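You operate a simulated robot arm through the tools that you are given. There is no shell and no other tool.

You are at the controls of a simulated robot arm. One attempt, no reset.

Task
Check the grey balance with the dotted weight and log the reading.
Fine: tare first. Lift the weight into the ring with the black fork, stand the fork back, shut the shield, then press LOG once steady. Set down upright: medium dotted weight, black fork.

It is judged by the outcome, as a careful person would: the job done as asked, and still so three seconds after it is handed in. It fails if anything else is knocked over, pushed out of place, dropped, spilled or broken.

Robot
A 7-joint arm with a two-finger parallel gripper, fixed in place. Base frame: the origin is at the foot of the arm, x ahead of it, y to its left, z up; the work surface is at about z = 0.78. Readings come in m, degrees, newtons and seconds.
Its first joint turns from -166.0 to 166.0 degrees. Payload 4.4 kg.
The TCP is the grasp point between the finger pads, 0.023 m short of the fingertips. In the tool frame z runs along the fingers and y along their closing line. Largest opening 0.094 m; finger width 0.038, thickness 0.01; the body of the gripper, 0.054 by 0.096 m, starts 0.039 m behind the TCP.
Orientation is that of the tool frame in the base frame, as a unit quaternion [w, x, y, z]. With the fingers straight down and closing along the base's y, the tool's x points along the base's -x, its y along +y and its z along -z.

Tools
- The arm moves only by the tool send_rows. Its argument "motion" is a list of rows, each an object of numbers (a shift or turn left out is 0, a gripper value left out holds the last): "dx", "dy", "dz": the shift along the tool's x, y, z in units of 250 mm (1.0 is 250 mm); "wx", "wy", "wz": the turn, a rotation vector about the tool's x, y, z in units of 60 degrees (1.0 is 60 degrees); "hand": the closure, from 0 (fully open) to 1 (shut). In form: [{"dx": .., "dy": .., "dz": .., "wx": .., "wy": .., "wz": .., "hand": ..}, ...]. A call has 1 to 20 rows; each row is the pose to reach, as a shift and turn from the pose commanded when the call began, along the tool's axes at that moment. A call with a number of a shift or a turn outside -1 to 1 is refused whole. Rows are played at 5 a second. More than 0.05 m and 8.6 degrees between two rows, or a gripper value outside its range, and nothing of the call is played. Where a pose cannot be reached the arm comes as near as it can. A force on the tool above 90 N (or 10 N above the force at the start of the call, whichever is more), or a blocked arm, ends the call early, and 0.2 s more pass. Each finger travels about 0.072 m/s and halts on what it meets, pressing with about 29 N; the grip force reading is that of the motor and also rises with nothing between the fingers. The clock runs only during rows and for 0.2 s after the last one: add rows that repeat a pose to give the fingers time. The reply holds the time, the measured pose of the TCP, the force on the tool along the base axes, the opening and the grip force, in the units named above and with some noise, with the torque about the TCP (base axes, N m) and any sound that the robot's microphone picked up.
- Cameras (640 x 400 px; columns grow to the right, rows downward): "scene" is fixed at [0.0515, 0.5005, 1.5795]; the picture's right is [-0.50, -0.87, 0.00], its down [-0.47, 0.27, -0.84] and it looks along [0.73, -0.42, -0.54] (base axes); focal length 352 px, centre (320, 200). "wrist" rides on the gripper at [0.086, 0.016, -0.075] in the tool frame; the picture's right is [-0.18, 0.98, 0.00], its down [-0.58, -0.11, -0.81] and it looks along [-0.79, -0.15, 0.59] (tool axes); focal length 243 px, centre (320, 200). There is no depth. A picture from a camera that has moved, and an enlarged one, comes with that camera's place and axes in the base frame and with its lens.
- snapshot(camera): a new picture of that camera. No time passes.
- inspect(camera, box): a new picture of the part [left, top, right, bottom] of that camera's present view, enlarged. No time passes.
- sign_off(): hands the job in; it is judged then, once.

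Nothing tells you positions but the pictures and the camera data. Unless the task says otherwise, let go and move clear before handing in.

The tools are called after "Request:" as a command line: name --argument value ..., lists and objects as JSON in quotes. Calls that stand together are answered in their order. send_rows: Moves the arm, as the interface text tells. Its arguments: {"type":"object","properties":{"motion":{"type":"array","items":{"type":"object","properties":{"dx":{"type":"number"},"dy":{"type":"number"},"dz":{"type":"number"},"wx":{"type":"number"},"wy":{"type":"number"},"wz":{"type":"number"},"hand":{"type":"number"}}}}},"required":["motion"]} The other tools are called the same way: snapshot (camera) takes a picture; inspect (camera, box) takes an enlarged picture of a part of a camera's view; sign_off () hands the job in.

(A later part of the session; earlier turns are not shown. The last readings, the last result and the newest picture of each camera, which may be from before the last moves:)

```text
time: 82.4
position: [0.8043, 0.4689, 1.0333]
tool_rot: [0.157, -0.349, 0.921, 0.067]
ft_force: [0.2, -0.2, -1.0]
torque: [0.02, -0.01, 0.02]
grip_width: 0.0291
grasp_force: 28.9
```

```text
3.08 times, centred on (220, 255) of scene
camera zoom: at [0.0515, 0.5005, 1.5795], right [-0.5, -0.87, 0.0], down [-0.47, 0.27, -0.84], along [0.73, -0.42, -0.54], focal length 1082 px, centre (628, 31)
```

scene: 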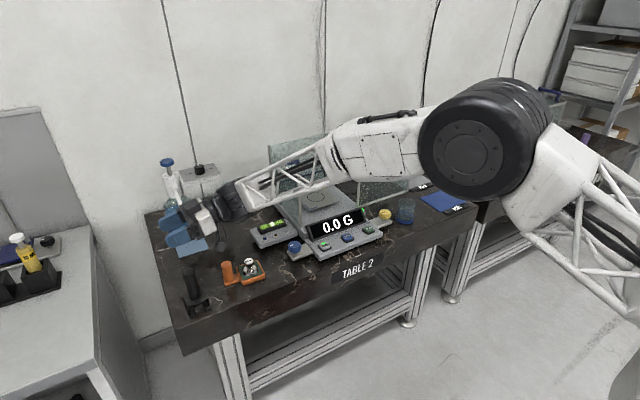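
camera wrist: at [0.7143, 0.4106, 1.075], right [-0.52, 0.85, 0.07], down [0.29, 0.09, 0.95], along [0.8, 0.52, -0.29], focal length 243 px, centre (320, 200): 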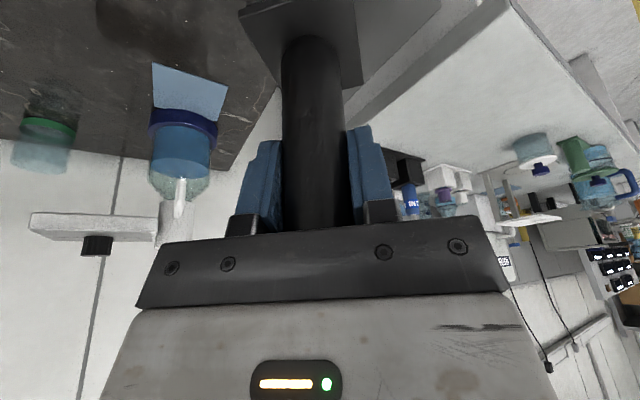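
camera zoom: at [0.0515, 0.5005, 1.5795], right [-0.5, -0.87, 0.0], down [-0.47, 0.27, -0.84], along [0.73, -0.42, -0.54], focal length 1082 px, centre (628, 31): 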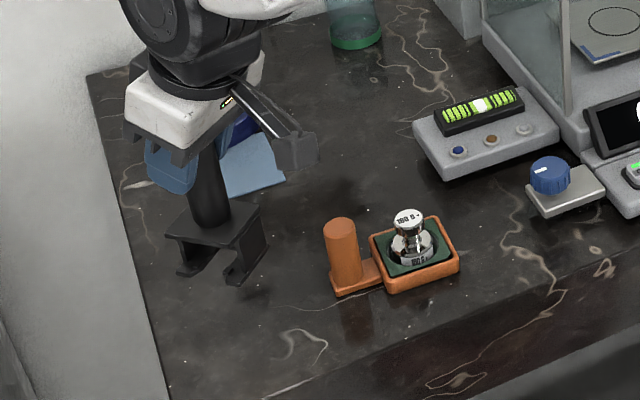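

Request:
send_rows --motion '[{"wx": 0.0164, "wz": 0.0477}, {"wx": 0.0329, "wz": 0.0955}, {"wx": 0.0493, "wz": 0.1432}, {"wx": 0.0658, "wz": 0.191}, {"wx": 0.0822, "wz": 0.2387}, {"wx": 0.0986, "wz": 0.2864}, {"wx": 0.1151, "wz": 0.3342}, {"wx": 0.1315, "wz": 0.3819}, {"wx": 0.148, "wz": 0.4296}, {"wx": 0.1644, "wz": 0.4774}, {"wx": 0.1808, "wz": 0.5251}, {"wx": 0.1973, "wz": 0.5729}, {"wx": 0.2137, "wz": 0.6206}, {"wx": 0.2302, "wz": 0.6683}, {"wx": 0.2466, "wz": 0.7161}, {"wx": 0.263, "wz": 0.7638}, {"wx": 0.2795, "wz": 0.8115}, {"wx": 0.2795, "wz": 0.8115}]'

Request:
snapshot --camera "wrist"

Request:
inspect --camera "scene" --box '[150, 190, 290, 320]'

```text
time: 86.2
position: [0.8031, 0.469, 1.0333]
tool_rot: [0.163, 0.086, 0.983, -0.006]
ft_force: [0.2, -0.6, -0.9]
torque: [-0.02, 0.02, -0.01]
grip_width: 0.0291
grasp_force: 29.2
```

```text
taken
camera wrist: at [0.7022, 0.503, 1.0767], right [0.34, 0.94, 0.08], down [0.26, -0.17, 0.95], along [0.9, -0.3, -0.31], focal length 243 px, centre (320, 200)
```

wrist: 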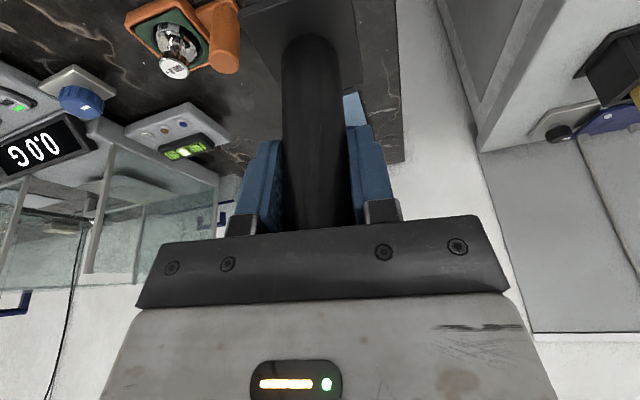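

```text
3.08 times, centred on (220, 255) of scene
camera zoom: at [0.0515, 0.5005, 1.5795], right [-0.5, -0.87, 0.0], down [-0.47, 0.27, -0.84], along [0.73, -0.42, -0.54], focal length 1082 px, centre (628, 31)
```

zoom: 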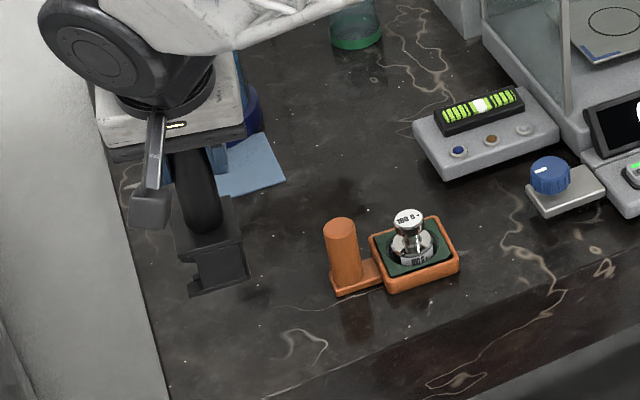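

The fork turned 103° without slipping; its tines now point about +y. I'll check the weight's position from here before moving to it.

Request:
inspect --camera "wrist" --box '[120, 0, 250, 90]'

Request:
inspect --camera "scene" --box '[170, 235, 230, 290]'

```text
4.44 times, centred on (185, 45) of wrist
camera zoom: at [0.7022, 0.503, 1.0767], right [0.34, 0.94, 0.08], down [0.26, -0.17, 0.95], along [0.9, -0.3, -0.31], focal length 1078 px, centre (920, 889)
```

zoom: 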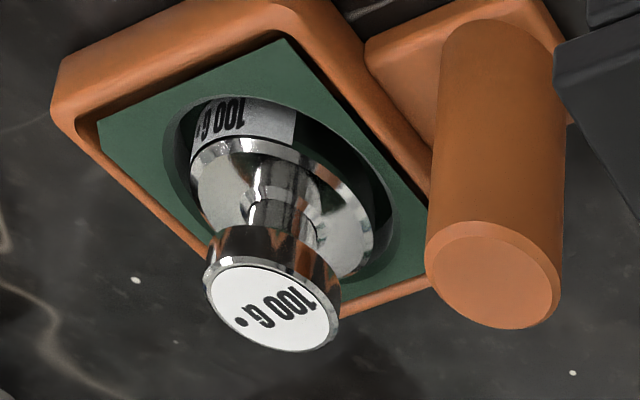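

```text
7.27 times, centred on (200, 262) of scene
camera zoom: at [0.0515, 0.5005, 1.5795], right [-0.5, -0.87, 0.0], down [-0.47, 0.27, -0.84], along [0.73, -0.42, -0.54], focal length 2557 px, centre (1193, -254)
```

zoom: 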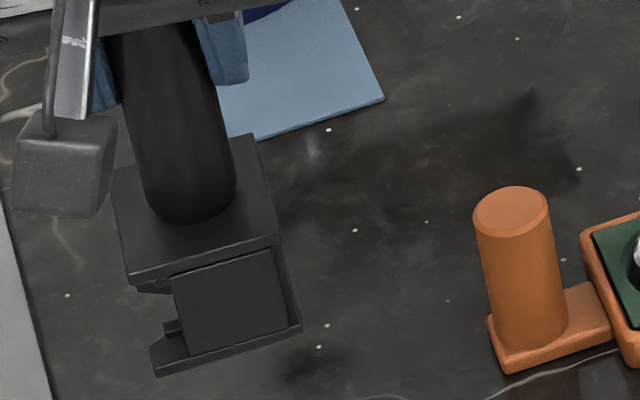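

The weight axis is at (0.8545, 0.290). Its knob underside is near z 0.826 and its body top near 0.806, so the tines should go in at about z 0.8135–0.818. I'll move slowly to the -y side of the weight at travel height.

Request:
send_rows --motion '[{"dx": -0.0091, "dy": -0.0253, "dz": 0.0027}, {"dx": -0.0183, "dy": -0.0506, "dz": 0.0053}, {"dx": -0.0366, "dy": -0.1011, "dz": 0.0107}, {"dx": -0.0548, "dy": -0.1517, "dz": 0.016}, {"dx": -0.0731, "dy": -0.2022, "dz": 0.0213}, {"dx": -0.0914, "dy": -0.2528, "dz": 0.0267}, {"dx": -0.1097, "dy": -0.3033, "dz": 0.032}, {"dx": -0.1279, "dy": -0.3539, "dz": 0.0373}, {"dx": -0.1462, "dy": -0.4044, "dz": 0.0427}, {"dx": -0.1645, "dy": -0.455, "dz": 0.048}, {"dx": -0.1828, "dy": -0.5056, "dz": 0.0533}, {"dx": -0.2011, "dy": -0.5561, "dz": 0.0587}, {"dx": -0.2193, "dy": -0.6067, "dz": 0.064}, {"dx": -0.2376, "dy": -0.6572, "dz": 0.0693}, {"dx": -0.2559, "dy": -0.7078, "dz": 0.0747}, {"dx": -0.2742, "dy": -0.7583, "dz": 0.08}, {"dx": -0.2924, "dy": -0.8089, "dz": 0.0853}, {"dx": -0.3107, "dy": -0.8594, "dz": 0.0907}, {"dx": -0.329, "dy": -0.91, "dz": 0.096}, {"dx": -0.329, "dy": -0.91, "dz": 0.096}]'

Request:
snapshot --camera "wrist"

Request:
inspect --camera "scene" --box '[200, 190, 310, 300]'

```text
time: 90.4
position: [0.8497, 0.2292, 1.0328]
tool_rot: [0.163, 0.086, 0.983, -0.005]
ft_force: [-0.2, 1.0, -0.7]
torque: [-0.01, -0.07, 0.02]
grip_width: 0.0294
grasp_force: 29.1
```

```text
taken
camera wrist: at [0.7478, 0.2635, 1.0766], right [0.34, 0.94, 0.08], down [0.26, -0.17, 0.95], along [0.9, -0.3, -0.31], focal length 243 px, centre (320, 200)
```

wrist: 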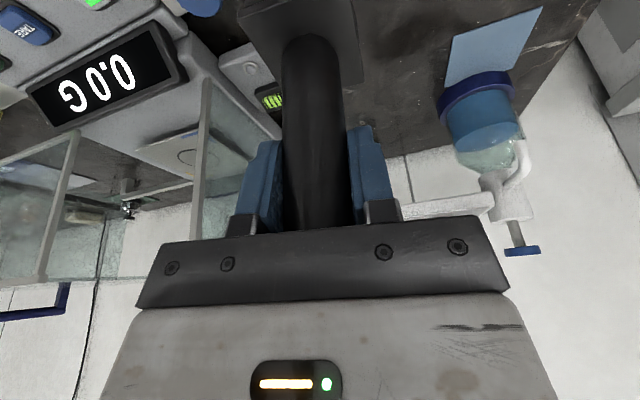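

```text
3.64 times, centred on (255, 245) of scene
camera zoom: at [0.0515, 0.5005, 1.5795], right [-0.5, -0.87, 0.0], down [-0.47, 0.27, -0.84], along [0.73, -0.42, -0.54], focal length 1279 px, centre (556, 36)
```

zoom: 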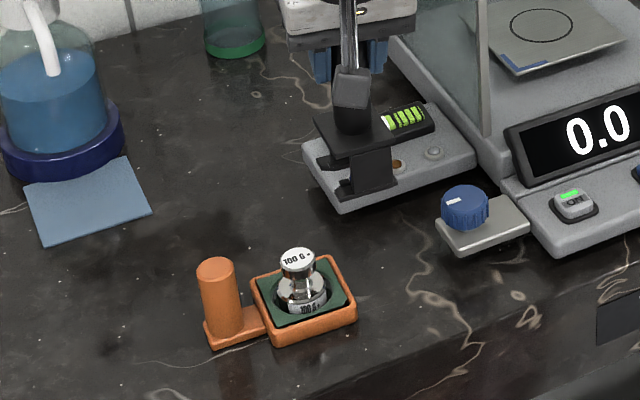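

Request:
send_rows --motion '[{"dx": 0.0153, "dy": -0.0008, "dz": 0.0451}, {"dx": 0.0306, "dy": -0.0015, "dz": 0.0901}, {"dx": 0.0459, "dy": -0.0023, "dz": 0.1352}, {"dx": 0.0612, "dy": -0.0031, "dz": 0.1802}, {"dx": 0.0764, "dy": -0.0038, "dz": 0.2253}, {"dx": 0.0917, "dy": -0.0046, "dz": 0.2703}, {"dx": 0.107, "dy": -0.0054, "dz": 0.3154}, {"dx": 0.1223, "dy": -0.0061, "dz": 0.3604}, {"dx": 0.1376, "dy": -0.0069, "dz": 0.4055}, {"dx": 0.1376, "dy": -0.0069, "dz": 0.4055}]'

Request:
inspect --camera "scene" --box '[220, 225, 300, 285]'

Request:
snapshot --camera "wrist"

```text
time: 92.6
position: [0.8493, 0.2305, 0.9264]
tool_rot: [0.163, 0.086, 0.983, -0.006]
ft_force: [0.2, 0.0, -0.4]
torque: [0.01, -0.04, 0.03]
grip_width: 0.0291
grasp_force: 29.3
```

```text
6.67 times, centred on (260, 255) of scene
camera zoom: at [0.0515, 0.5005, 1.5795], right [-0.5, -0.87, 0.0], down [-0.47, 0.27, -0.84], along [0.73, -0.42, -0.54], focal length 2344 px, centre (720, -167)
```

zoom: 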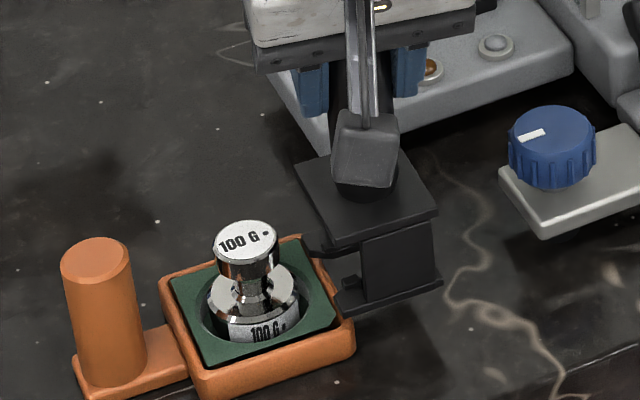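

```text
taken
camera wrist: at [0.7481, 0.2643, 0.9693], right [0.34, 0.94, 0.08], down [0.26, -0.17, 0.95], along [0.9, -0.3, -0.31], focal length 243 px, centre (320, 200)
```

wrist: 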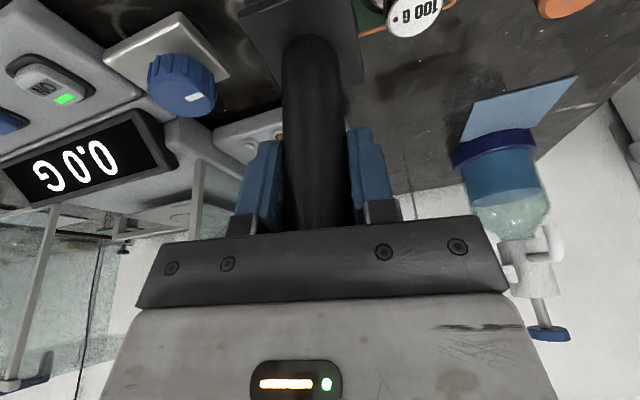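

Request:
inspect --camera "scene" --box '[245, 245, 290, 275]'

Request:
inspect --camera "wrist" --box '[230, 0, 450, 60]'

```text
13.33 times, centred on (268, 260) of scene
camera zoom: at [0.0515, 0.5005, 1.5795], right [-0.5, -0.87, 0.0], down [-0.47, 0.27, -0.84], along [0.73, -0.42, -0.54], focal length 4688 px, centre (1020, -600)
```

zoom: 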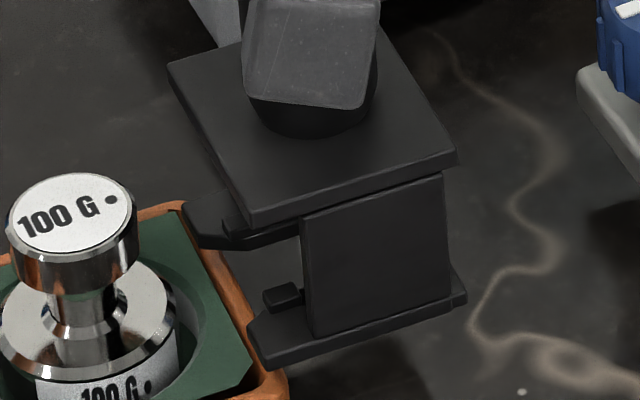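

```text
2.91 times, centred on (340, 30) of wrist
camera zoom: at [0.7481, 0.2643, 0.9693], right [0.34, 0.94, 0.08], down [0.26, -0.17, 0.95], along [0.9, -0.3, -0.31], focal length 706 px, centre (262, 694)
```

zoom: 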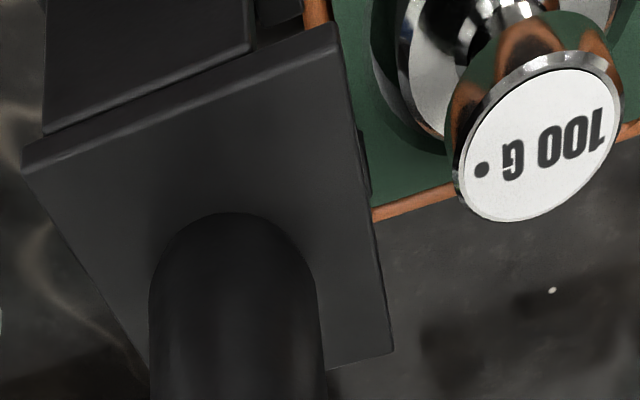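

Now I can compare fork and weight directly. Both cameras agree the slot line is about 13 mm too far toward me (-x). I'll shift the fork +x by that much and look again before sliding in.

Request:
send_rows --motion '[{"dx": -0.016, "dy": 0.0019, "dz": 0.0055}, {"dx": -0.032, "dy": 0.0037, "dz": 0.0109}, {"dx": -0.048, "dy": 0.0056, "dz": 0.0164}, {"dx": -0.048, "dy": 0.0056, "dz": 0.0164}]'

Request:
inspect --camera "wrist" --box '[230, 0, 450, 60]'

Request:
inspect --camera "scene" --box '[245, 245, 290, 275]'

```text
time: 93.6
position: [0.863, 0.2297, 0.926]
tool_rot: [0.163, 0.086, 0.983, -0.006]
ft_force: [0.1, -0.3, -0.8]
torque: [0.05, -0.02, -0.03]
grip_width: 0.0288
grasp_force: 29.4
```

```text
2.91 times, centred on (340, 30) of wrist
camera zoom: at [0.7609, 0.263, 0.9698], right [0.34, 0.94, 0.08], down [0.26, -0.17, 0.95], along [0.9, -0.3, -0.31], focal length 706 px, centre (262, 694)
```

zoom: 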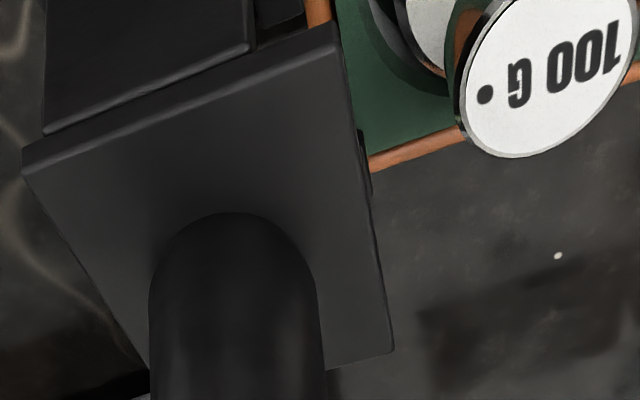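

```text
13.33 times, centred on (268, 260) of scene
camera zoom: at [0.0515, 0.5005, 1.5795], right [-0.5, -0.87, 0.0], down [-0.47, 0.27, -0.84], along [0.73, -0.42, -0.54], focal length 4688 px, centre (1020, -600)
```

zoom: 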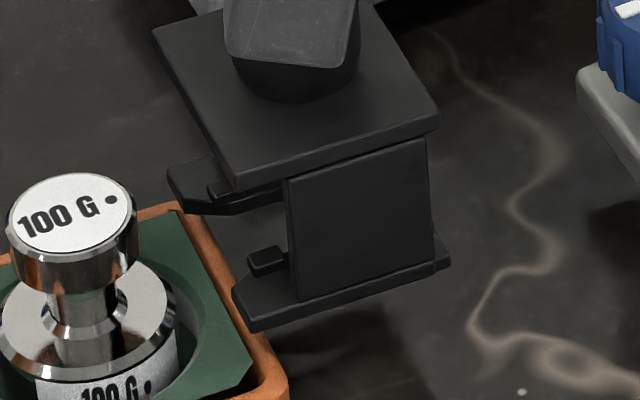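

The slot line now passes within about 1–2 mm of the weight's axis, and the tine height looks right. I'll slide in slowly along the tines and watch the force.

Request:
send_rows --motion '[{"dx": 0.0017, "dy": 0.0149, "dz": -0.0003}, {"dx": 0.0033, "dy": 0.0298, "dz": -0.0006}, {"dx": 0.005, "dy": 0.0447, "dz": -0.0009}, {"dx": 0.0066, "dy": 0.0596, "dz": -0.0012}, {"dx": 0.0083, "dy": 0.0745, "dz": -0.0015}, {"dx": 0.0099, "dy": 0.0894, "dz": -0.0018}, {"dx": 0.0099, "dy": 0.0894, "dz": -0.0018}]'

Request:
inspect --camera "scene" --box '[240, 245, 285, 275]'

Request:
inspect --camera "wrist" --box '[230, 0, 450, 60]'

```text
time: 95.2
position: [0.8628, 0.2525, 0.9258]
tool_rot: [0.163, 0.086, 0.983, -0.005]
ft_force: [0.4, 0.2, -1.9]
torque: [0.02, -0.01, 0.01]
grip_width: 0.0292
grasp_force: 29.8
```

```text
13.33 times, centred on (262, 260) of scene
camera zoom: at [0.0515, 0.5005, 1.5795], right [-0.5, -0.87, 0.0], down [-0.47, 0.27, -0.84], along [0.73, -0.42, -0.54], focal length 4688 px, centre (1087, -600)
```

zoom: 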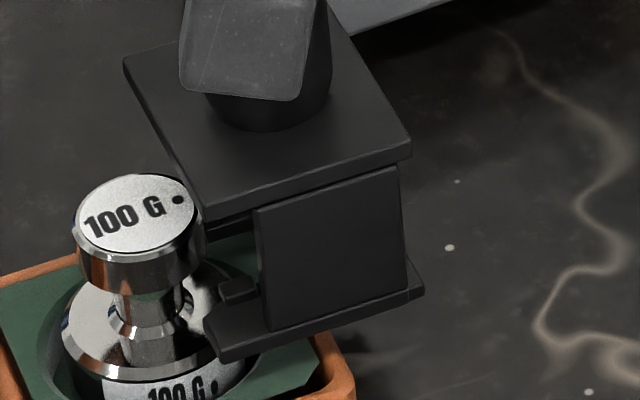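

```text
2.91 times, centred on (340, 30) of wrist
camera zoom: at [0.7623, 0.2859, 0.9701], right [0.34, 0.94, 0.08], down [0.26, -0.17, 0.95], along [0.9, -0.3, -0.31], focal length 706 px, centre (262, 694)
```

zoom: 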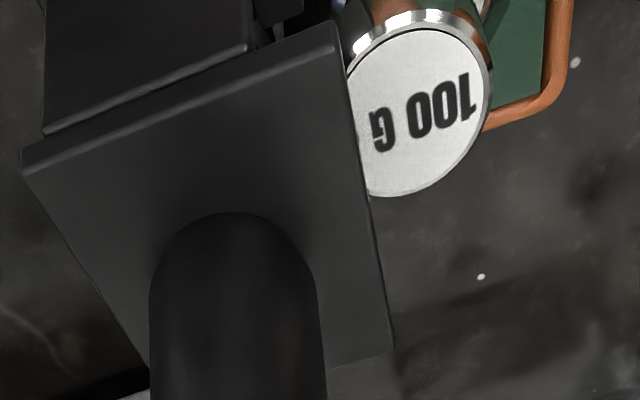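

Request:
send_rows --motion '[{"dx": 0.0017, "dy": 0.0149, "dz": -0.0003}, {"dx": 0.0033, "dy": 0.0298, "dz": -0.0006}, {"dx": 0.005, "dy": 0.0447, "dz": -0.0009}, {"dx": 0.0066, "dy": 0.0596, "dz": -0.0012}, {"dx": 0.0083, "dy": 0.0745, "dz": -0.0015}, {"dx": 0.0099, "dy": 0.0894, "dz": -0.0018}, {"dx": 0.0099, "dy": 0.0894, "dz": -0.0018}]'

Request:
inspect --camera "scene" --box '[235, 245, 280, 275]'

Request:
inspect --camera "wrist" --box '[230, 0, 450, 60]'

```text
time: 96.8
position: [0.8648, 0.274, 0.9245]
tool_rot: [0.164, 0.086, 0.983, -0.005]
ft_force: [-0.3, 0.7, -0.6]
torque: [-0.01, -0.02, -0.01]
grip_width: 0.0291
grasp_force: 29.0
```

```text
13.33 times, centred on (258, 260) of scene
camera zoom: at [0.0515, 0.5005, 1.5795], right [-0.5, -0.87, 0.0], down [-0.47, 0.27, -0.84], along [0.73, -0.42, -0.54], focal length 4688 px, centre (1153, -600)
```

zoom: 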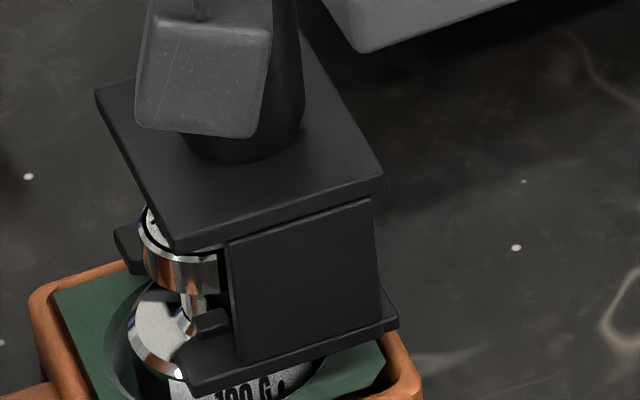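

```text
2.91 times, centred on (340, 30) of wrist
camera zoom: at [0.7637, 0.3084, 0.9692], right [0.34, 0.94, 0.08], down [0.26, -0.17, 0.95], along [0.9, -0.3, -0.31], focal length 706 px, centre (262, 694)
```

zoom: 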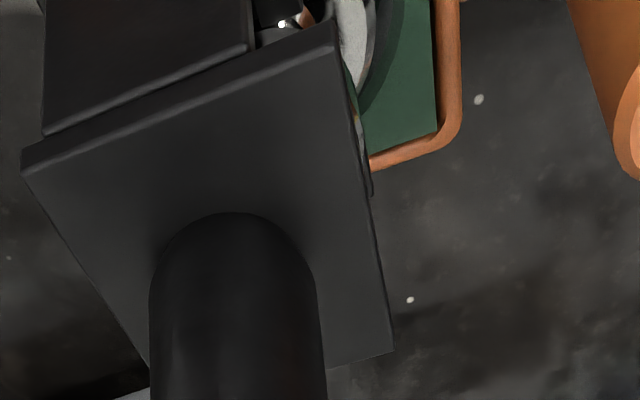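

The knob is now inside the fork, with no contact force. I'll go the last centimetre more slowly.

Request:
send_rows --motion '[{"dx": 0.0009, "dy": 0.0079, "dz": -0.0002}, {"dx": 0.0018, "dy": 0.0159, "dz": -0.0003}, {"dx": 0.0026, "dy": 0.0238, "dz": -0.0005}, {"dx": 0.0035, "dy": 0.0318, "dz": -0.0006}, {"dx": 0.0035, "dy": 0.0318, "dz": -0.0006}]'

Request:
inspect --camera "scene" --box '[235, 245, 280, 275]'

```text
time: 98.0
position: [0.866, 0.2826, 0.9251]
tool_rot: [0.163, 0.086, 0.983, -0.006]
ft_force: [-0.1, 1.0, -0.5]
torque: [-0.02, -0.02, -0.02]
grip_width: 0.0289
grasp_force: 29.5
```

```text
13.33 times, centred on (258, 260) of scene
camera zoom: at [0.0515, 0.5005, 1.5795], right [-0.5, -0.87, 0.0], down [-0.47, 0.27, -0.84], along [0.73, -0.42, -0.54], focal length 4688 px, centre (1153, -600)
```

zoom: 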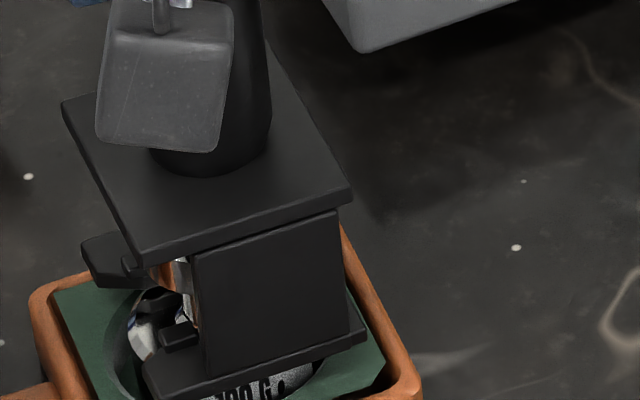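

Request:
send_rows --motion '[{"dx": 0.0009, "dy": 0.0079, "dz": -0.0002}, {"dx": 0.0013, "dy": 0.0119, "dz": -0.0002}, {"dx": 0.0013, "dy": 0.0119, "dz": -0.0002}]'

Request:
inspect --camera "scene" --box '[235, 245, 280, 275]'

```text
time: 98.8
position: [0.8653, 0.2849, 0.9254]
tool_rot: [0.163, 0.085, 0.983, -0.005]
ft_force: [1.1, -0.4, -0.4]
torque: [-0.04, -0.03, 0.0]
grip_width: 0.0286
grasp_force: 28.7
```

```text
13.33 times, centred on (258, 260) of scene
camera zoom: at [0.0515, 0.5005, 1.5795], right [-0.5, -0.87, 0.0], down [-0.47, 0.27, -0.84], along [0.73, -0.42, -0.54], focal length 4688 px, centre (1153, -600)
```

zoom: 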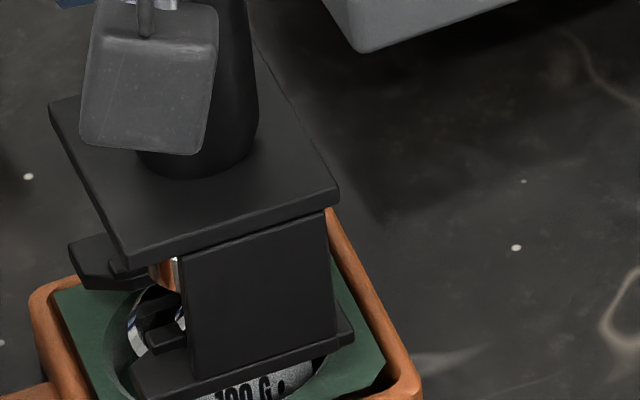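

The stops are now past the knob and the neck is seated. I'll lift slowly.

Request:
send_rows --motion '[{"dx": -0.0032, "dy": 0.0002, "dz": -0.0095}, {"dx": -0.0064, "dy": 0.0003, "dz": -0.019}, {"dx": -0.0096, "dy": 0.0005, "dz": -0.0284}, {"dx": -0.0129, "dy": 0.0006, "dz": -0.0379}, {"dx": -0.0161, "dy": 0.0008, "dz": -0.0474}, {"dx": -0.0193, "dy": 0.001, "dz": -0.0569}, {"dx": -0.0225, "dy": 0.0011, "dz": -0.0663}, {"dx": -0.0257, "dy": 0.0013, "dz": -0.0758}, {"dx": -0.0257, "dy": 0.0013, "dz": -0.0758}]'

Request:
inspect --camera "scene" --box '[235, 240, 280, 275]'

Request:
snapshot --camera "wrist"

```text
time: 100.8
position: [0.8662, 0.2859, 0.9461]
tool_rot: [0.164, 0.087, 0.983, -0.006]
ft_force: [0.9, -0.1, -0.9]
torque: [-0.02, -0.03, -0.01]
grip_width: 0.0291
grasp_force: 29.5
```

```text
11.43 times, centred on (258, 258) of scene
camera zoom: at [0.0515, 0.5005, 1.5795], right [-0.5, -0.87, 0.0], down [-0.47, 0.27, -0.84], along [0.73, -0.42, -0.54], focal length 4018 px, centre (1034, -457)
```

zoom: 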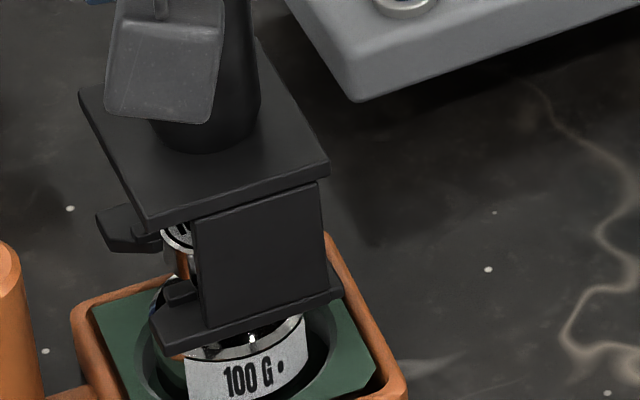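

```text
taken
camera wrist: at [0.7639, 0.3192, 0.9893], right [0.34, 0.94, 0.08], down [0.26, -0.17, 0.95], along [0.9, -0.3, -0.31], focal length 243 px, centre (320, 200)
```

wrist: 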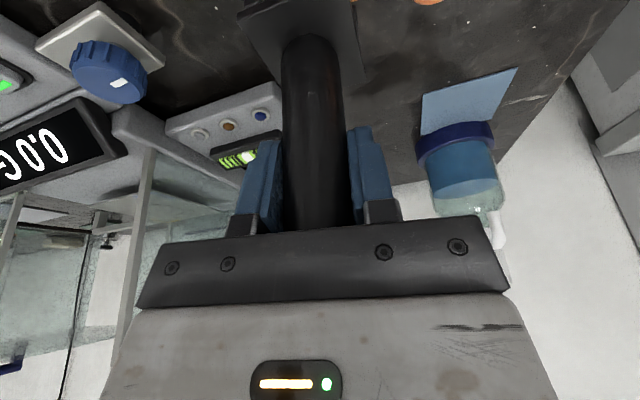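

Request:
send_rows --motion '[{"dx": -0.0064, "dy": 0.0003, "dz": -0.019}, {"dx": -0.0129, "dy": 0.0006, "dz": -0.0379}, {"dx": -0.0193, "dy": 0.001, "dz": -0.0569}, {"dx": -0.0257, "dy": 0.0013, "dz": -0.0758}, {"dx": -0.0321, "dy": 0.0016, "dz": -0.0948}, {"dx": -0.0386, "dy": 0.0019, "dz": -0.1137}, {"dx": -0.0386, "dy": 0.0019, "dz": -0.1137}]'

Request:
inspect --camera "scene" --box '[230, 230, 290, 275]'

```text
time: 102.4
position: [0.8659, 0.2849, 0.9744]
tool_rot: [0.163, 0.086, 0.983, -0.005]
ft_force: [0.1, 1.1, -2.3]
torque: [-0.02, -0.04, -0.01]
grip_width: 0.029
grasp_force: 28.9
```

```text
8.89 times, centred on (260, 252) of scene
camera zoom: at [0.0515, 0.5005, 1.5795], right [-0.5, -0.87, 0.0], down [-0.47, 0.27, -0.84], along [0.73, -0.42, -0.54], focal length 3125 px, centre (853, -267)
```

zoom: 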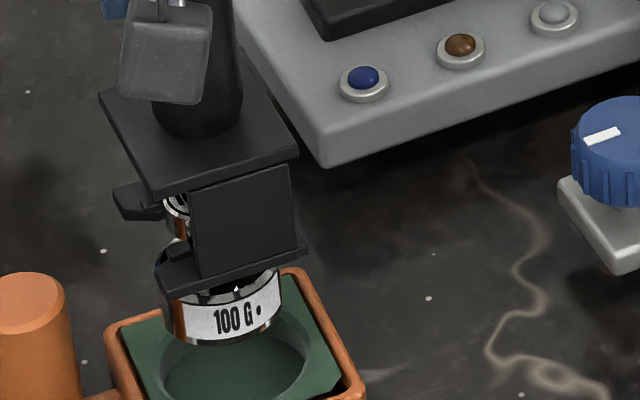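

The weight hangs cleanly in the fork. I'll raise it above the display height and then carry it slowly around the front of the left glass wall.

Request:
send_rows --motion '[{"dx": -0.0125, "dy": 0.0006, "dz": -0.0368}, {"dx": -0.0249, "dy": 0.0013, "dz": -0.0735}, {"dx": -0.0374, "dy": 0.0019, "dz": -0.1103}, {"dx": -0.0499, "dy": 0.0025, "dz": -0.147}, {"dx": -0.0624, "dy": 0.0032, "dz": -0.1838}, {"dx": -0.0748, "dy": 0.0038, "dz": -0.2206}, {"dx": -0.0873, "dy": 0.0044, "dz": -0.2573}, {"dx": -0.0998, "dy": 0.005, "dz": -0.2941}, {"dx": -0.1122, "dy": 0.0057, "dz": -0.3308}, {"dx": -0.1247, "dy": 0.0063, "dz": -0.3676}, {"dx": -0.1247, "dy": 0.0063, "dz": -0.3676}]'

Request:
inspect --camera "scene" --box '[220, 180, 330, 290]'

Request:
snapshot --camera "wrist"

```text
time: 104.8
position: [0.865, 0.2851, 1.0723]
tool_rot: [0.163, 0.087, 0.983, -0.004]
ft_force: [-0.3, 1.4, -1.8]
torque: [0.0, -0.02, -0.04]
grip_width: 0.0292
grasp_force: 29.3
```

```text
3.64 times, centred on (275, 235) of scene
camera zoom: at [0.0515, 0.5005, 1.5795], right [-0.5, -0.87, 0.0], down [-0.47, 0.27, -0.84], along [0.73, -0.42, -0.54], focal length 1279 px, centre (484, 73)
```

zoom: 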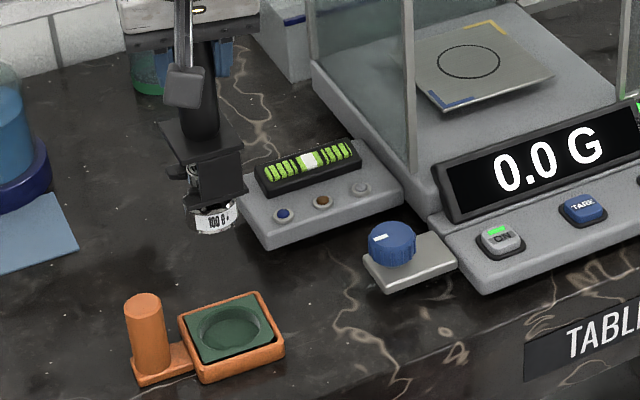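

```text
taken
camera wrist: at [0.7638, 0.3192, 1.1162], right [0.34, 0.94, 0.08], down [0.26, -0.17, 0.95], along [0.9, -0.3, -0.31], focal length 243 px, centre (320, 200)
```

wrist: 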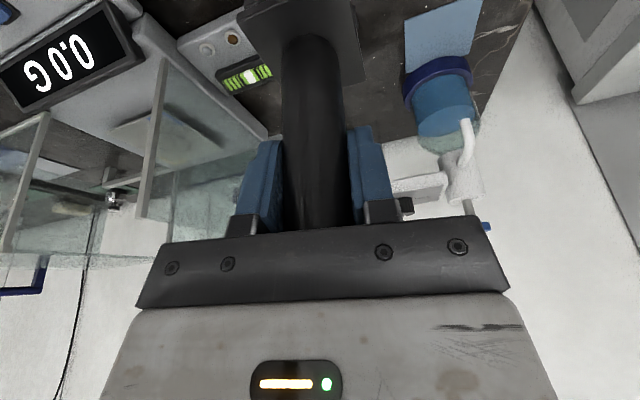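

Request:
send_rows --motion '[{"dx": -0.0034, "dy": -0.026, "dz": 0.0007}, {"dx": -0.0101, "dy": -0.0774, "dz": 0.0021}, {"dx": -0.0168, "dy": -0.1289, "dz": 0.0035}, {"dx": -0.0235, "dy": -0.1805, "dz": 0.0049}, {"dx": -0.0302, "dy": -0.2321, "dz": 0.0063}, {"dx": -0.0369, "dy": -0.2837, "dz": 0.0076}, {"dx": -0.0437, "dy": -0.3353, "dz": 0.009}, {"dx": -0.0504, "dy": -0.3868, "dz": 0.0104}, {"dx": -0.0571, "dy": -0.4384, "dz": 0.0118}, {"dx": -0.0638, "dy": -0.49, "dz": 0.0132}, {"dx": -0.0705, "dy": -0.5416, "dz": 0.0146}, {"dx": -0.0772, "dy": -0.5932, "dz": 0.016}, {"dx": -0.084, "dy": -0.6447, "dz": 0.0174}, {"dx": -0.0907, "dy": -0.6963, "dz": 0.0188}, {"dx": -0.0974, "dy": -0.7479, "dz": 0.0201}, {"dx": -0.1041, "dy": -0.7995, "dz": 0.0215}, {"dx": -0.1108, "dy": -0.8511, "dz": 0.0229}, {"dx": -0.1175, "dy": -0.9026, "dz": 0.0243}, {"dx": -0.1242, "dy": -0.954, "dz": 0.0257}, {"dx": -0.1276, "dy": -0.98, "dz": 0.0264}]'

Request:
inspect --camera "scene" --box '[250, 150, 390, 260]'

Request:
snapshot --camera "wrist"

```text
time: 109.0
position: [0.8563, 0.0374, 1.071]
tool_rot: [0.163, 0.086, 0.983, -0.006]
ft_force: [-0.1, 0.4, -1.8]
torque: [0.01, -0.08, 0.03]
grip_width: 0.0289
grasp_force: 29.4
```

```text
3.64 times, centred on (320, 205) of scene
camera zoom: at [0.0515, 0.5005, 1.5795], right [-0.5, -0.87, 0.0], down [-0.47, 0.27, -0.84], along [0.73, -0.42, -0.54], focal length 1279 px, centre (320, 182)
```

zoom: 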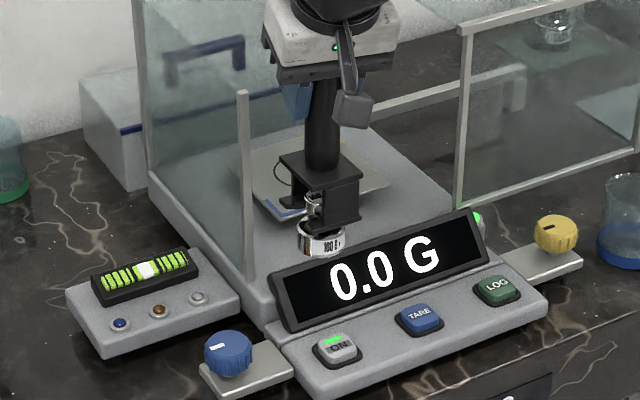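

```text
taken
camera wrist: at [0.7538, 0.0717, 1.1153], right [0.34, 0.94, 0.08], down [0.26, -0.17, 0.95], along [0.9, -0.3, -0.31], focal length 243 px, centre (320, 200)
```

wrist: 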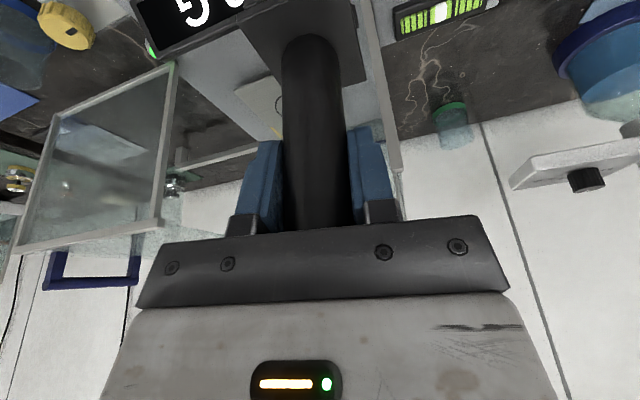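

Request:
send_rows --motion '[{"dx": -0.0086, "dy": -0.0507, "dz": 0.002}, {"dx": -0.0172, "dy": -0.1013, "dz": 0.0041}, {"dx": -0.0258, "dy": -0.152, "dz": 0.0061}, {"dx": -0.0343, "dy": -0.2026, "dz": 0.0082}, {"dx": -0.0429, "dy": -0.2533, "dz": 0.0102}, {"dx": -0.0515, "dy": -0.3039, "dz": 0.0123}, {"dx": -0.0601, "dy": -0.3546, "dz": 0.0143}, {"dx": -0.0601, "dy": -0.3546, "dz": 0.0143}, {"dx": -0.1017, "dy": -0.347, "dz": 0.0285}, {"dx": -0.1512, "dy": -0.3379, "dz": 0.0455}, {"dx": -0.2007, "dy": -0.3288, "dz": 0.0625}, {"dx": -0.2502, "dy": -0.3198, "dz": 0.0794}, {"dx": -0.2997, "dy": -0.3107, "dz": 0.0964}, {"dx": -0.2997, "dy": -0.3107, "dz": 0.0964}]'

Request:
inspect --camera "scene" --box '[260, 120, 400, 240]'

Request:
snapshot --camera "wrist"

```text
time: 112.0
position: [0.9211, -0.0516, 1.0717]
tool_rot: [0.164, 0.086, 0.983, -0.004]
ft_force: [0.0, -0.1, -1.2]
torque: [0.0, 0.0, -0.04]
grip_width: 0.029
grasp_force: 29.1
```

```text
3.33 times, centred on (330, 180) of scene
camera zoom: at [0.0515, 0.5005, 1.5795], right [-0.5, -0.87, 0.0], down [-0.47, 0.27, -0.84], along [0.73, -0.42, -0.54], focal length 1172 px, centre (287, 267)
```

zoom: 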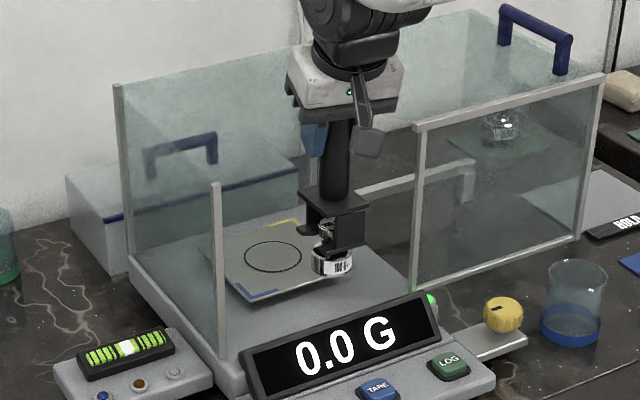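

```text
taken
camera wrist: at [0.8185, -0.0176, 1.1163], right [0.34, 0.94, 0.08], down [0.26, -0.17, 0.95], along [0.9, -0.3, -0.31], focal length 243 px, centre (320, 200)
```

wrist: 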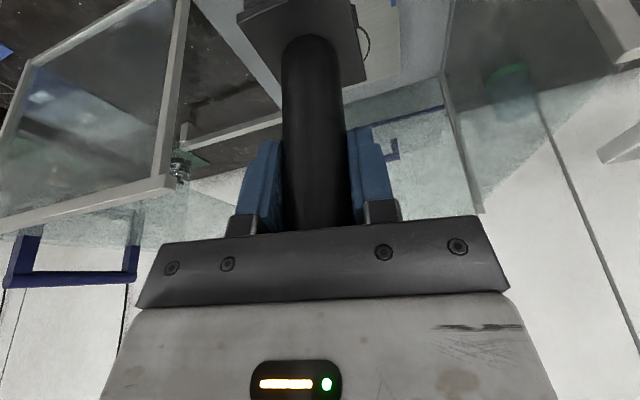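

Request:
inspect --camera "wrist" --box '[330, 0, 450, 75]'

Request:
inspect --camera "scene" --box '[290, 170, 380, 225]'

```text
5.33 times, centred on (390, 38) of wrist
camera zoom: at [0.8185, -0.0176, 1.1163], right [0.34, 0.94, 0.08], down [0.26, -0.17, 0.95], along [0.9, -0.3, -0.31], focal length 1294 px, centre (-53, 1067)
```

zoom: 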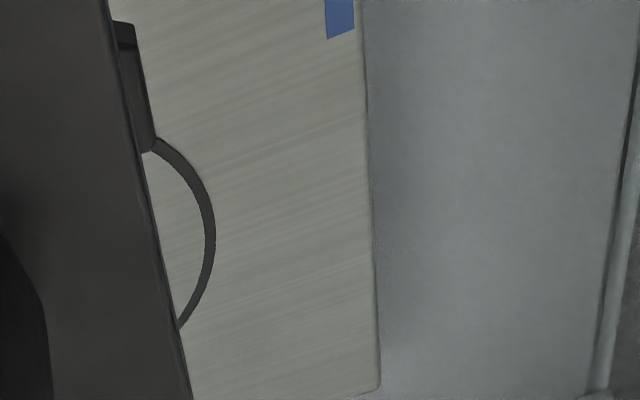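

```text
7.11 times, centred on (335, 198) of scene
camera zoom: at [0.0515, 0.5005, 1.5795], right [-0.5, -0.87, 0.0], down [-0.47, 0.27, -0.84], along [0.73, -0.42, -0.54], focal length 2500 px, centre (213, 218)
```

zoom: 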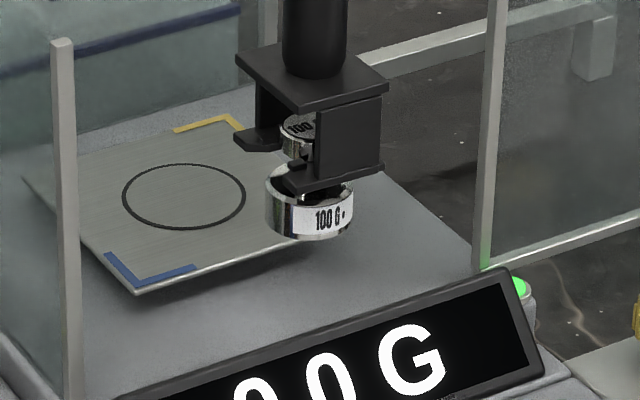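

The scene and wrist views agree on the ring centre at (1.031, -0.049, 0.872). I'll move in over it at the same height.

Request:
send_rows --motion '[{"dx": -0.0437, "dy": 0.0068, "dz": 0.015}, {"dx": -0.0875, "dy": 0.0136, "dz": 0.0299}, {"dx": -0.1312, "dy": 0.0204, "dz": 0.0449}, {"dx": -0.1749, "dy": 0.0272, "dz": 0.0598}, {"dx": -0.2187, "dy": 0.034, "dz": 0.0748}, {"dx": -0.2624, "dy": 0.0408, "dz": 0.0897}, {"dx": -0.3061, "dy": 0.0476, "dz": 0.1047}, {"dx": -0.3498, "dy": 0.0544, "dz": 0.1196}, {"dx": -0.3936, "dy": 0.0612, "dz": 0.1346}, {"dx": -0.4373, "dy": 0.068, "dz": 0.1495}, {"dx": -0.4373, "dy": 0.068, "dz": 0.1495}]'

Request:
inspect --camera "scene" --box '[280, 150, 370, 225]'

Request:
snapshot --camera "wrist"

```text
time: 114.4
position: [1.0366, -0.0537, 1.0725]
tool_rot: [0.165, 0.086, 0.983, -0.005]
ft_force: [-0.1, -0.3, -1.8]
torque: [0.0, 0.01, 0.0]
grip_width: 0.0289
grasp_force: 29.0
```

```text
5.33 times, centred on (325, 188) of scene
camera zoom: at [0.0515, 0.5005, 1.5795], right [-0.5, -0.87, 0.0], down [-0.47, 0.27, -0.84], along [0.73, -0.42, -0.54], focal length 1875 px, centre (293, 267)
```

zoom: 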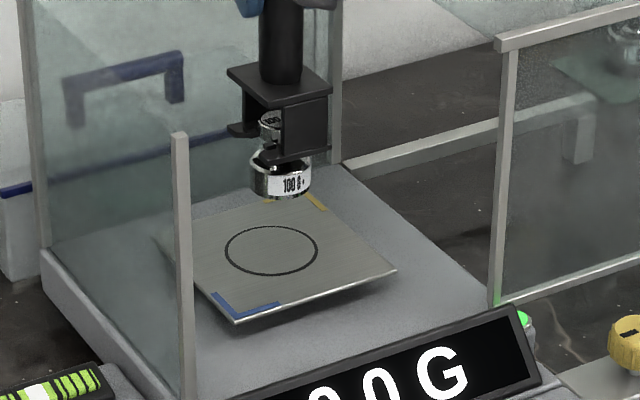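

```text
taken
camera wrist: at [0.935, -0.0207, 1.1171], right [0.34, 0.94, 0.08], down [0.26, -0.17, 0.95], along [0.9, -0.3, -0.31], focal length 243 px, centre (320, 200)
```

wrist: 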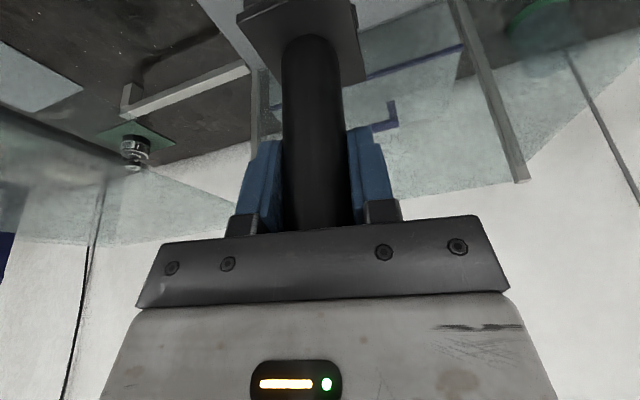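

Request:
inspect --camera "scene" --box '[300, 160, 350, 205]'

Request:
inspect --camera "wrist" --box '[220, 0, 400, 100]'

```text
8.89 times, centred on (325, 182) of scene
camera zoom: at [0.0515, 0.5005, 1.5795], right [-0.5, -0.87, 0.0], down [-0.47, 0.27, -0.84], along [0.73, -0.42, -0.54], focal length 3125 px, centre (276, 356)
```

zoom: 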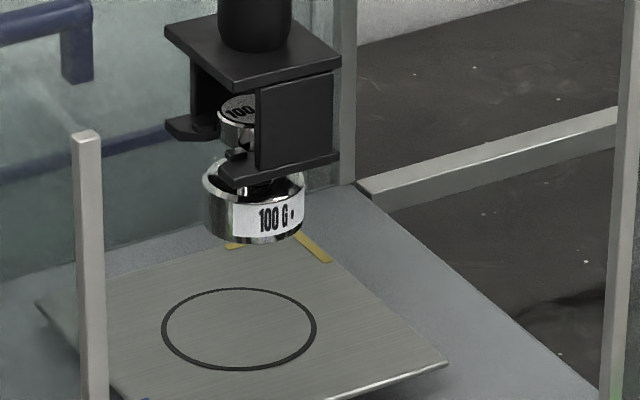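

```text
3.56 times, centred on (310, 50) of wrist
camera zoom: at [0.935, -0.0207, 1.1171], right [0.34, 0.94, 0.08], down [0.26, -0.17, 0.95], along [0.9, -0.3, -0.31], focal length 863 px, centre (356, 733)
```

zoom: 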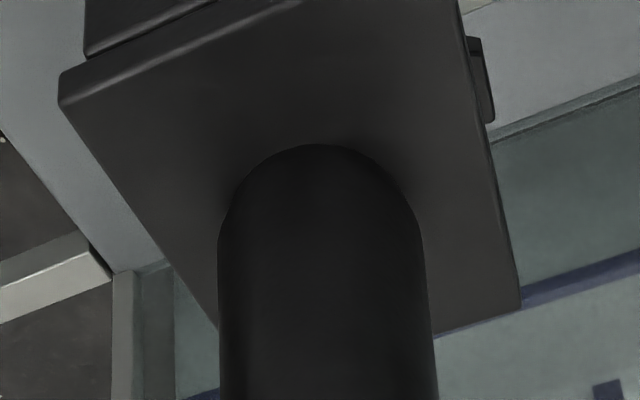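

The weight is over the pan. I'll lower it by 3.5 cm and compare it with the ring from close up, where parallax is small.

Request:
send_rows --motion '[{"dx": 0.0064, "dy": -0.0003, "dz": 0.0189}, {"dx": 0.0129, "dy": -0.0007, "dz": 0.0379}, {"dx": 0.0193, "dy": -0.001, "dz": 0.0568}, {"dx": 0.0257, "dy": -0.0013, "dz": 0.0758}, {"dx": 0.0321, "dy": -0.0016, "dz": 0.0947}, {"dx": 0.0386, "dy": -0.002, "dz": 0.1137}, {"dx": 0.045, "dy": -0.0023, "dz": 0.1326}, {"dx": 0.045, "dy": -0.0023, "dz": 0.1326}]'

Request:
inspect --camera "scene" --box '[295, 170, 345, 215]'

```text
time: 116.2
position: [1.0376, -0.0549, 1.0381]
tool_rot: [0.163, 0.086, 0.983, -0.005]
ft_force: [-0.3, -1.2, -1.4]
torque: [-0.01, -0.02, -0.02]
grip_width: 0.029
grasp_force: 29.1
```

```text
8.89 times, centred on (320, 192) of scene
camera zoom: at [0.0515, 0.5005, 1.5795], right [-0.5, -0.87, 0.0], down [-0.47, 0.27, -0.84], along [0.73, -0.42, -0.54], focal length 3125 px, centre (320, 267)
```

zoom: 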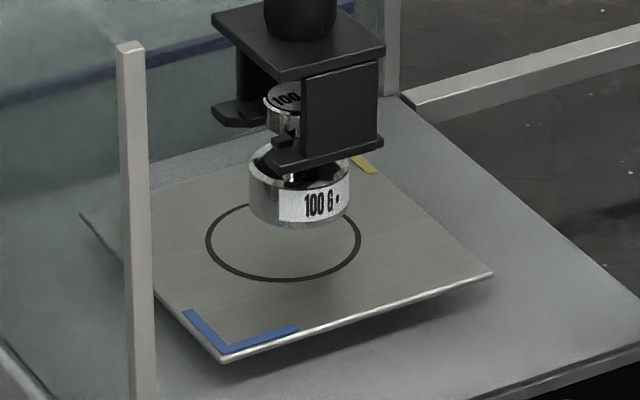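

Request:
send_rows --motion '[{"dx": 0.0051, "dy": -0.0003, "dz": 0.0152}, {"dx": 0.0103, "dy": -0.0005, "dz": 0.0303}, {"dx": 0.0103, "dy": -0.0005, "dz": 0.0303}]'

Request:
inspect --camera "scene" --box '[295, 175, 345, 215]'

```text
time: 117.0
position: [1.037, -0.056, 1.0292]
tool_rot: [0.163, 0.086, 0.983, -0.005]
ft_force: [0.2, -0.9, -1.7]
torque: [0.03, -0.04, 0.0]
grip_width: 0.0291
grasp_force: 28.8
```

```text
10.00 times, centred on (320, 195) of scene
camera zoom: at [0.0515, 0.5005, 1.5795], right [-0.5, -0.87, 0.0], down [-0.47, 0.27, -0.84], along [0.73, -0.42, -0.54], focal length 3516 px, centre (320, 250)
```

zoom: 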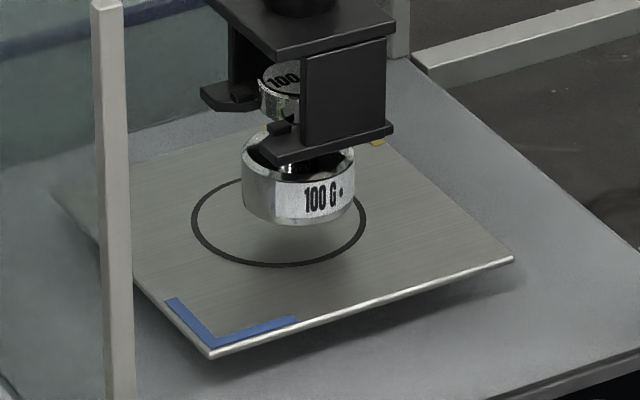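

Request:
send_rows --motion '[{"dx": 0.001, "dy": 0.014, "dz": 0.0}, {"dx": 0.002, "dy": 0.028, "dz": 0.0}, {"dx": 0.0064, "dy": 0.028, "dz": 0.0152}, {"dx": 0.0064, "dy": 0.028, "dz": 0.0152}]'

Request:
inspect --camera "scene" --box '[295, 175, 345, 215]'

```text
time: 118.0
position: [1.0362, -0.0489, 1.0266]
tool_rot: [0.163, 0.086, 0.983, -0.005]
ft_force: [0.4, 0.1, -1.6]
torque: [-0.04, -0.05, -0.01]
grip_width: 0.0291
grasp_force: 29.0
```

```text
10.00 times, centred on (320, 195) of scene
camera zoom: at [0.0515, 0.5005, 1.5795], right [-0.5, -0.87, 0.0], down [-0.47, 0.27, -0.84], along [0.73, -0.42, -0.54], focal length 3516 px, centre (320, 250)
```

zoom: 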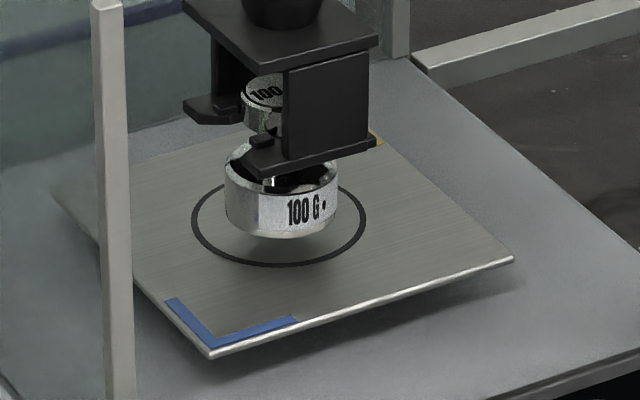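

The weight is now centred on the ring in this view and a few millimetres up. I'll lower in small steps and watch the display.

Request:
send_rows --motion '[{"dx": 0.0026, "dy": -0.0001, "dz": 0.0076}, {"dx": 0.0051, "dy": -0.0003, "dz": 0.0152}, {"dx": 0.0051, "dy": -0.0003, "dz": 0.0152}]'

Request:
inspect --camera "scene" --box '[290, 170, 370, 240]'

```text
time: 118.8
position: [1.0377, -0.0486, 1.0221]
tool_rot: [0.163, 0.086, 0.983, -0.006]
ft_force: [0.2, 0.1, -1.7]
torque: [0.02, -0.04, 0.02]
grip_width: 0.0293
grasp_force: 28.8
```

```text
5.71 times, centred on (330, 205) of scene
camera zoom: at [0.0515, 0.5005, 1.5795], right [-0.5, -0.87, 0.0], down [-0.47, 0.27, -0.84], along [0.73, -0.42, -0.54], focal length 2009 px, centre (263, 171)
```

zoom: 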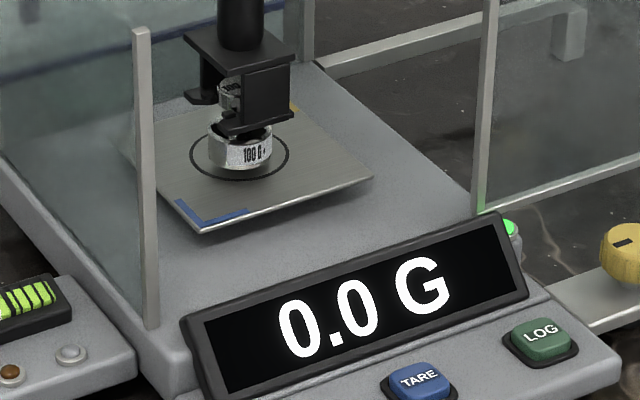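

Request:
send_rows --motion '[{"dx": 0.0026, "dy": -0.0001, "dz": 0.0076}, {"dx": 0.0026, "dy": -0.0001, "dz": 0.0076}]'

Request:
inspect --camera "scene" --box '[290, 170, 370, 240]'

```text
time: 119.4
position: [1.0382, -0.0487, 1.0199]
tool_rot: [0.164, 0.086, 0.983, -0.005]
ft_force: [-0.6, 0.6, -1.4]
torque: [0.0, -0.02, 0.0]
grip_width: 0.0288
grasp_force: 29.2
```

```text
5.71 times, centred on (330, 205) of scene
camera zoom: at [0.0515, 0.5005, 1.5795], right [-0.5, -0.87, 0.0], down [-0.47, 0.27, -0.84], along [0.73, -0.42, -0.54], focal length 2009 px, centre (263, 171)
```

zoom: 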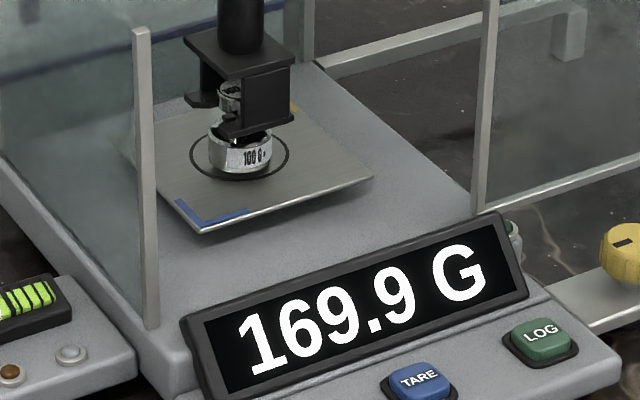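

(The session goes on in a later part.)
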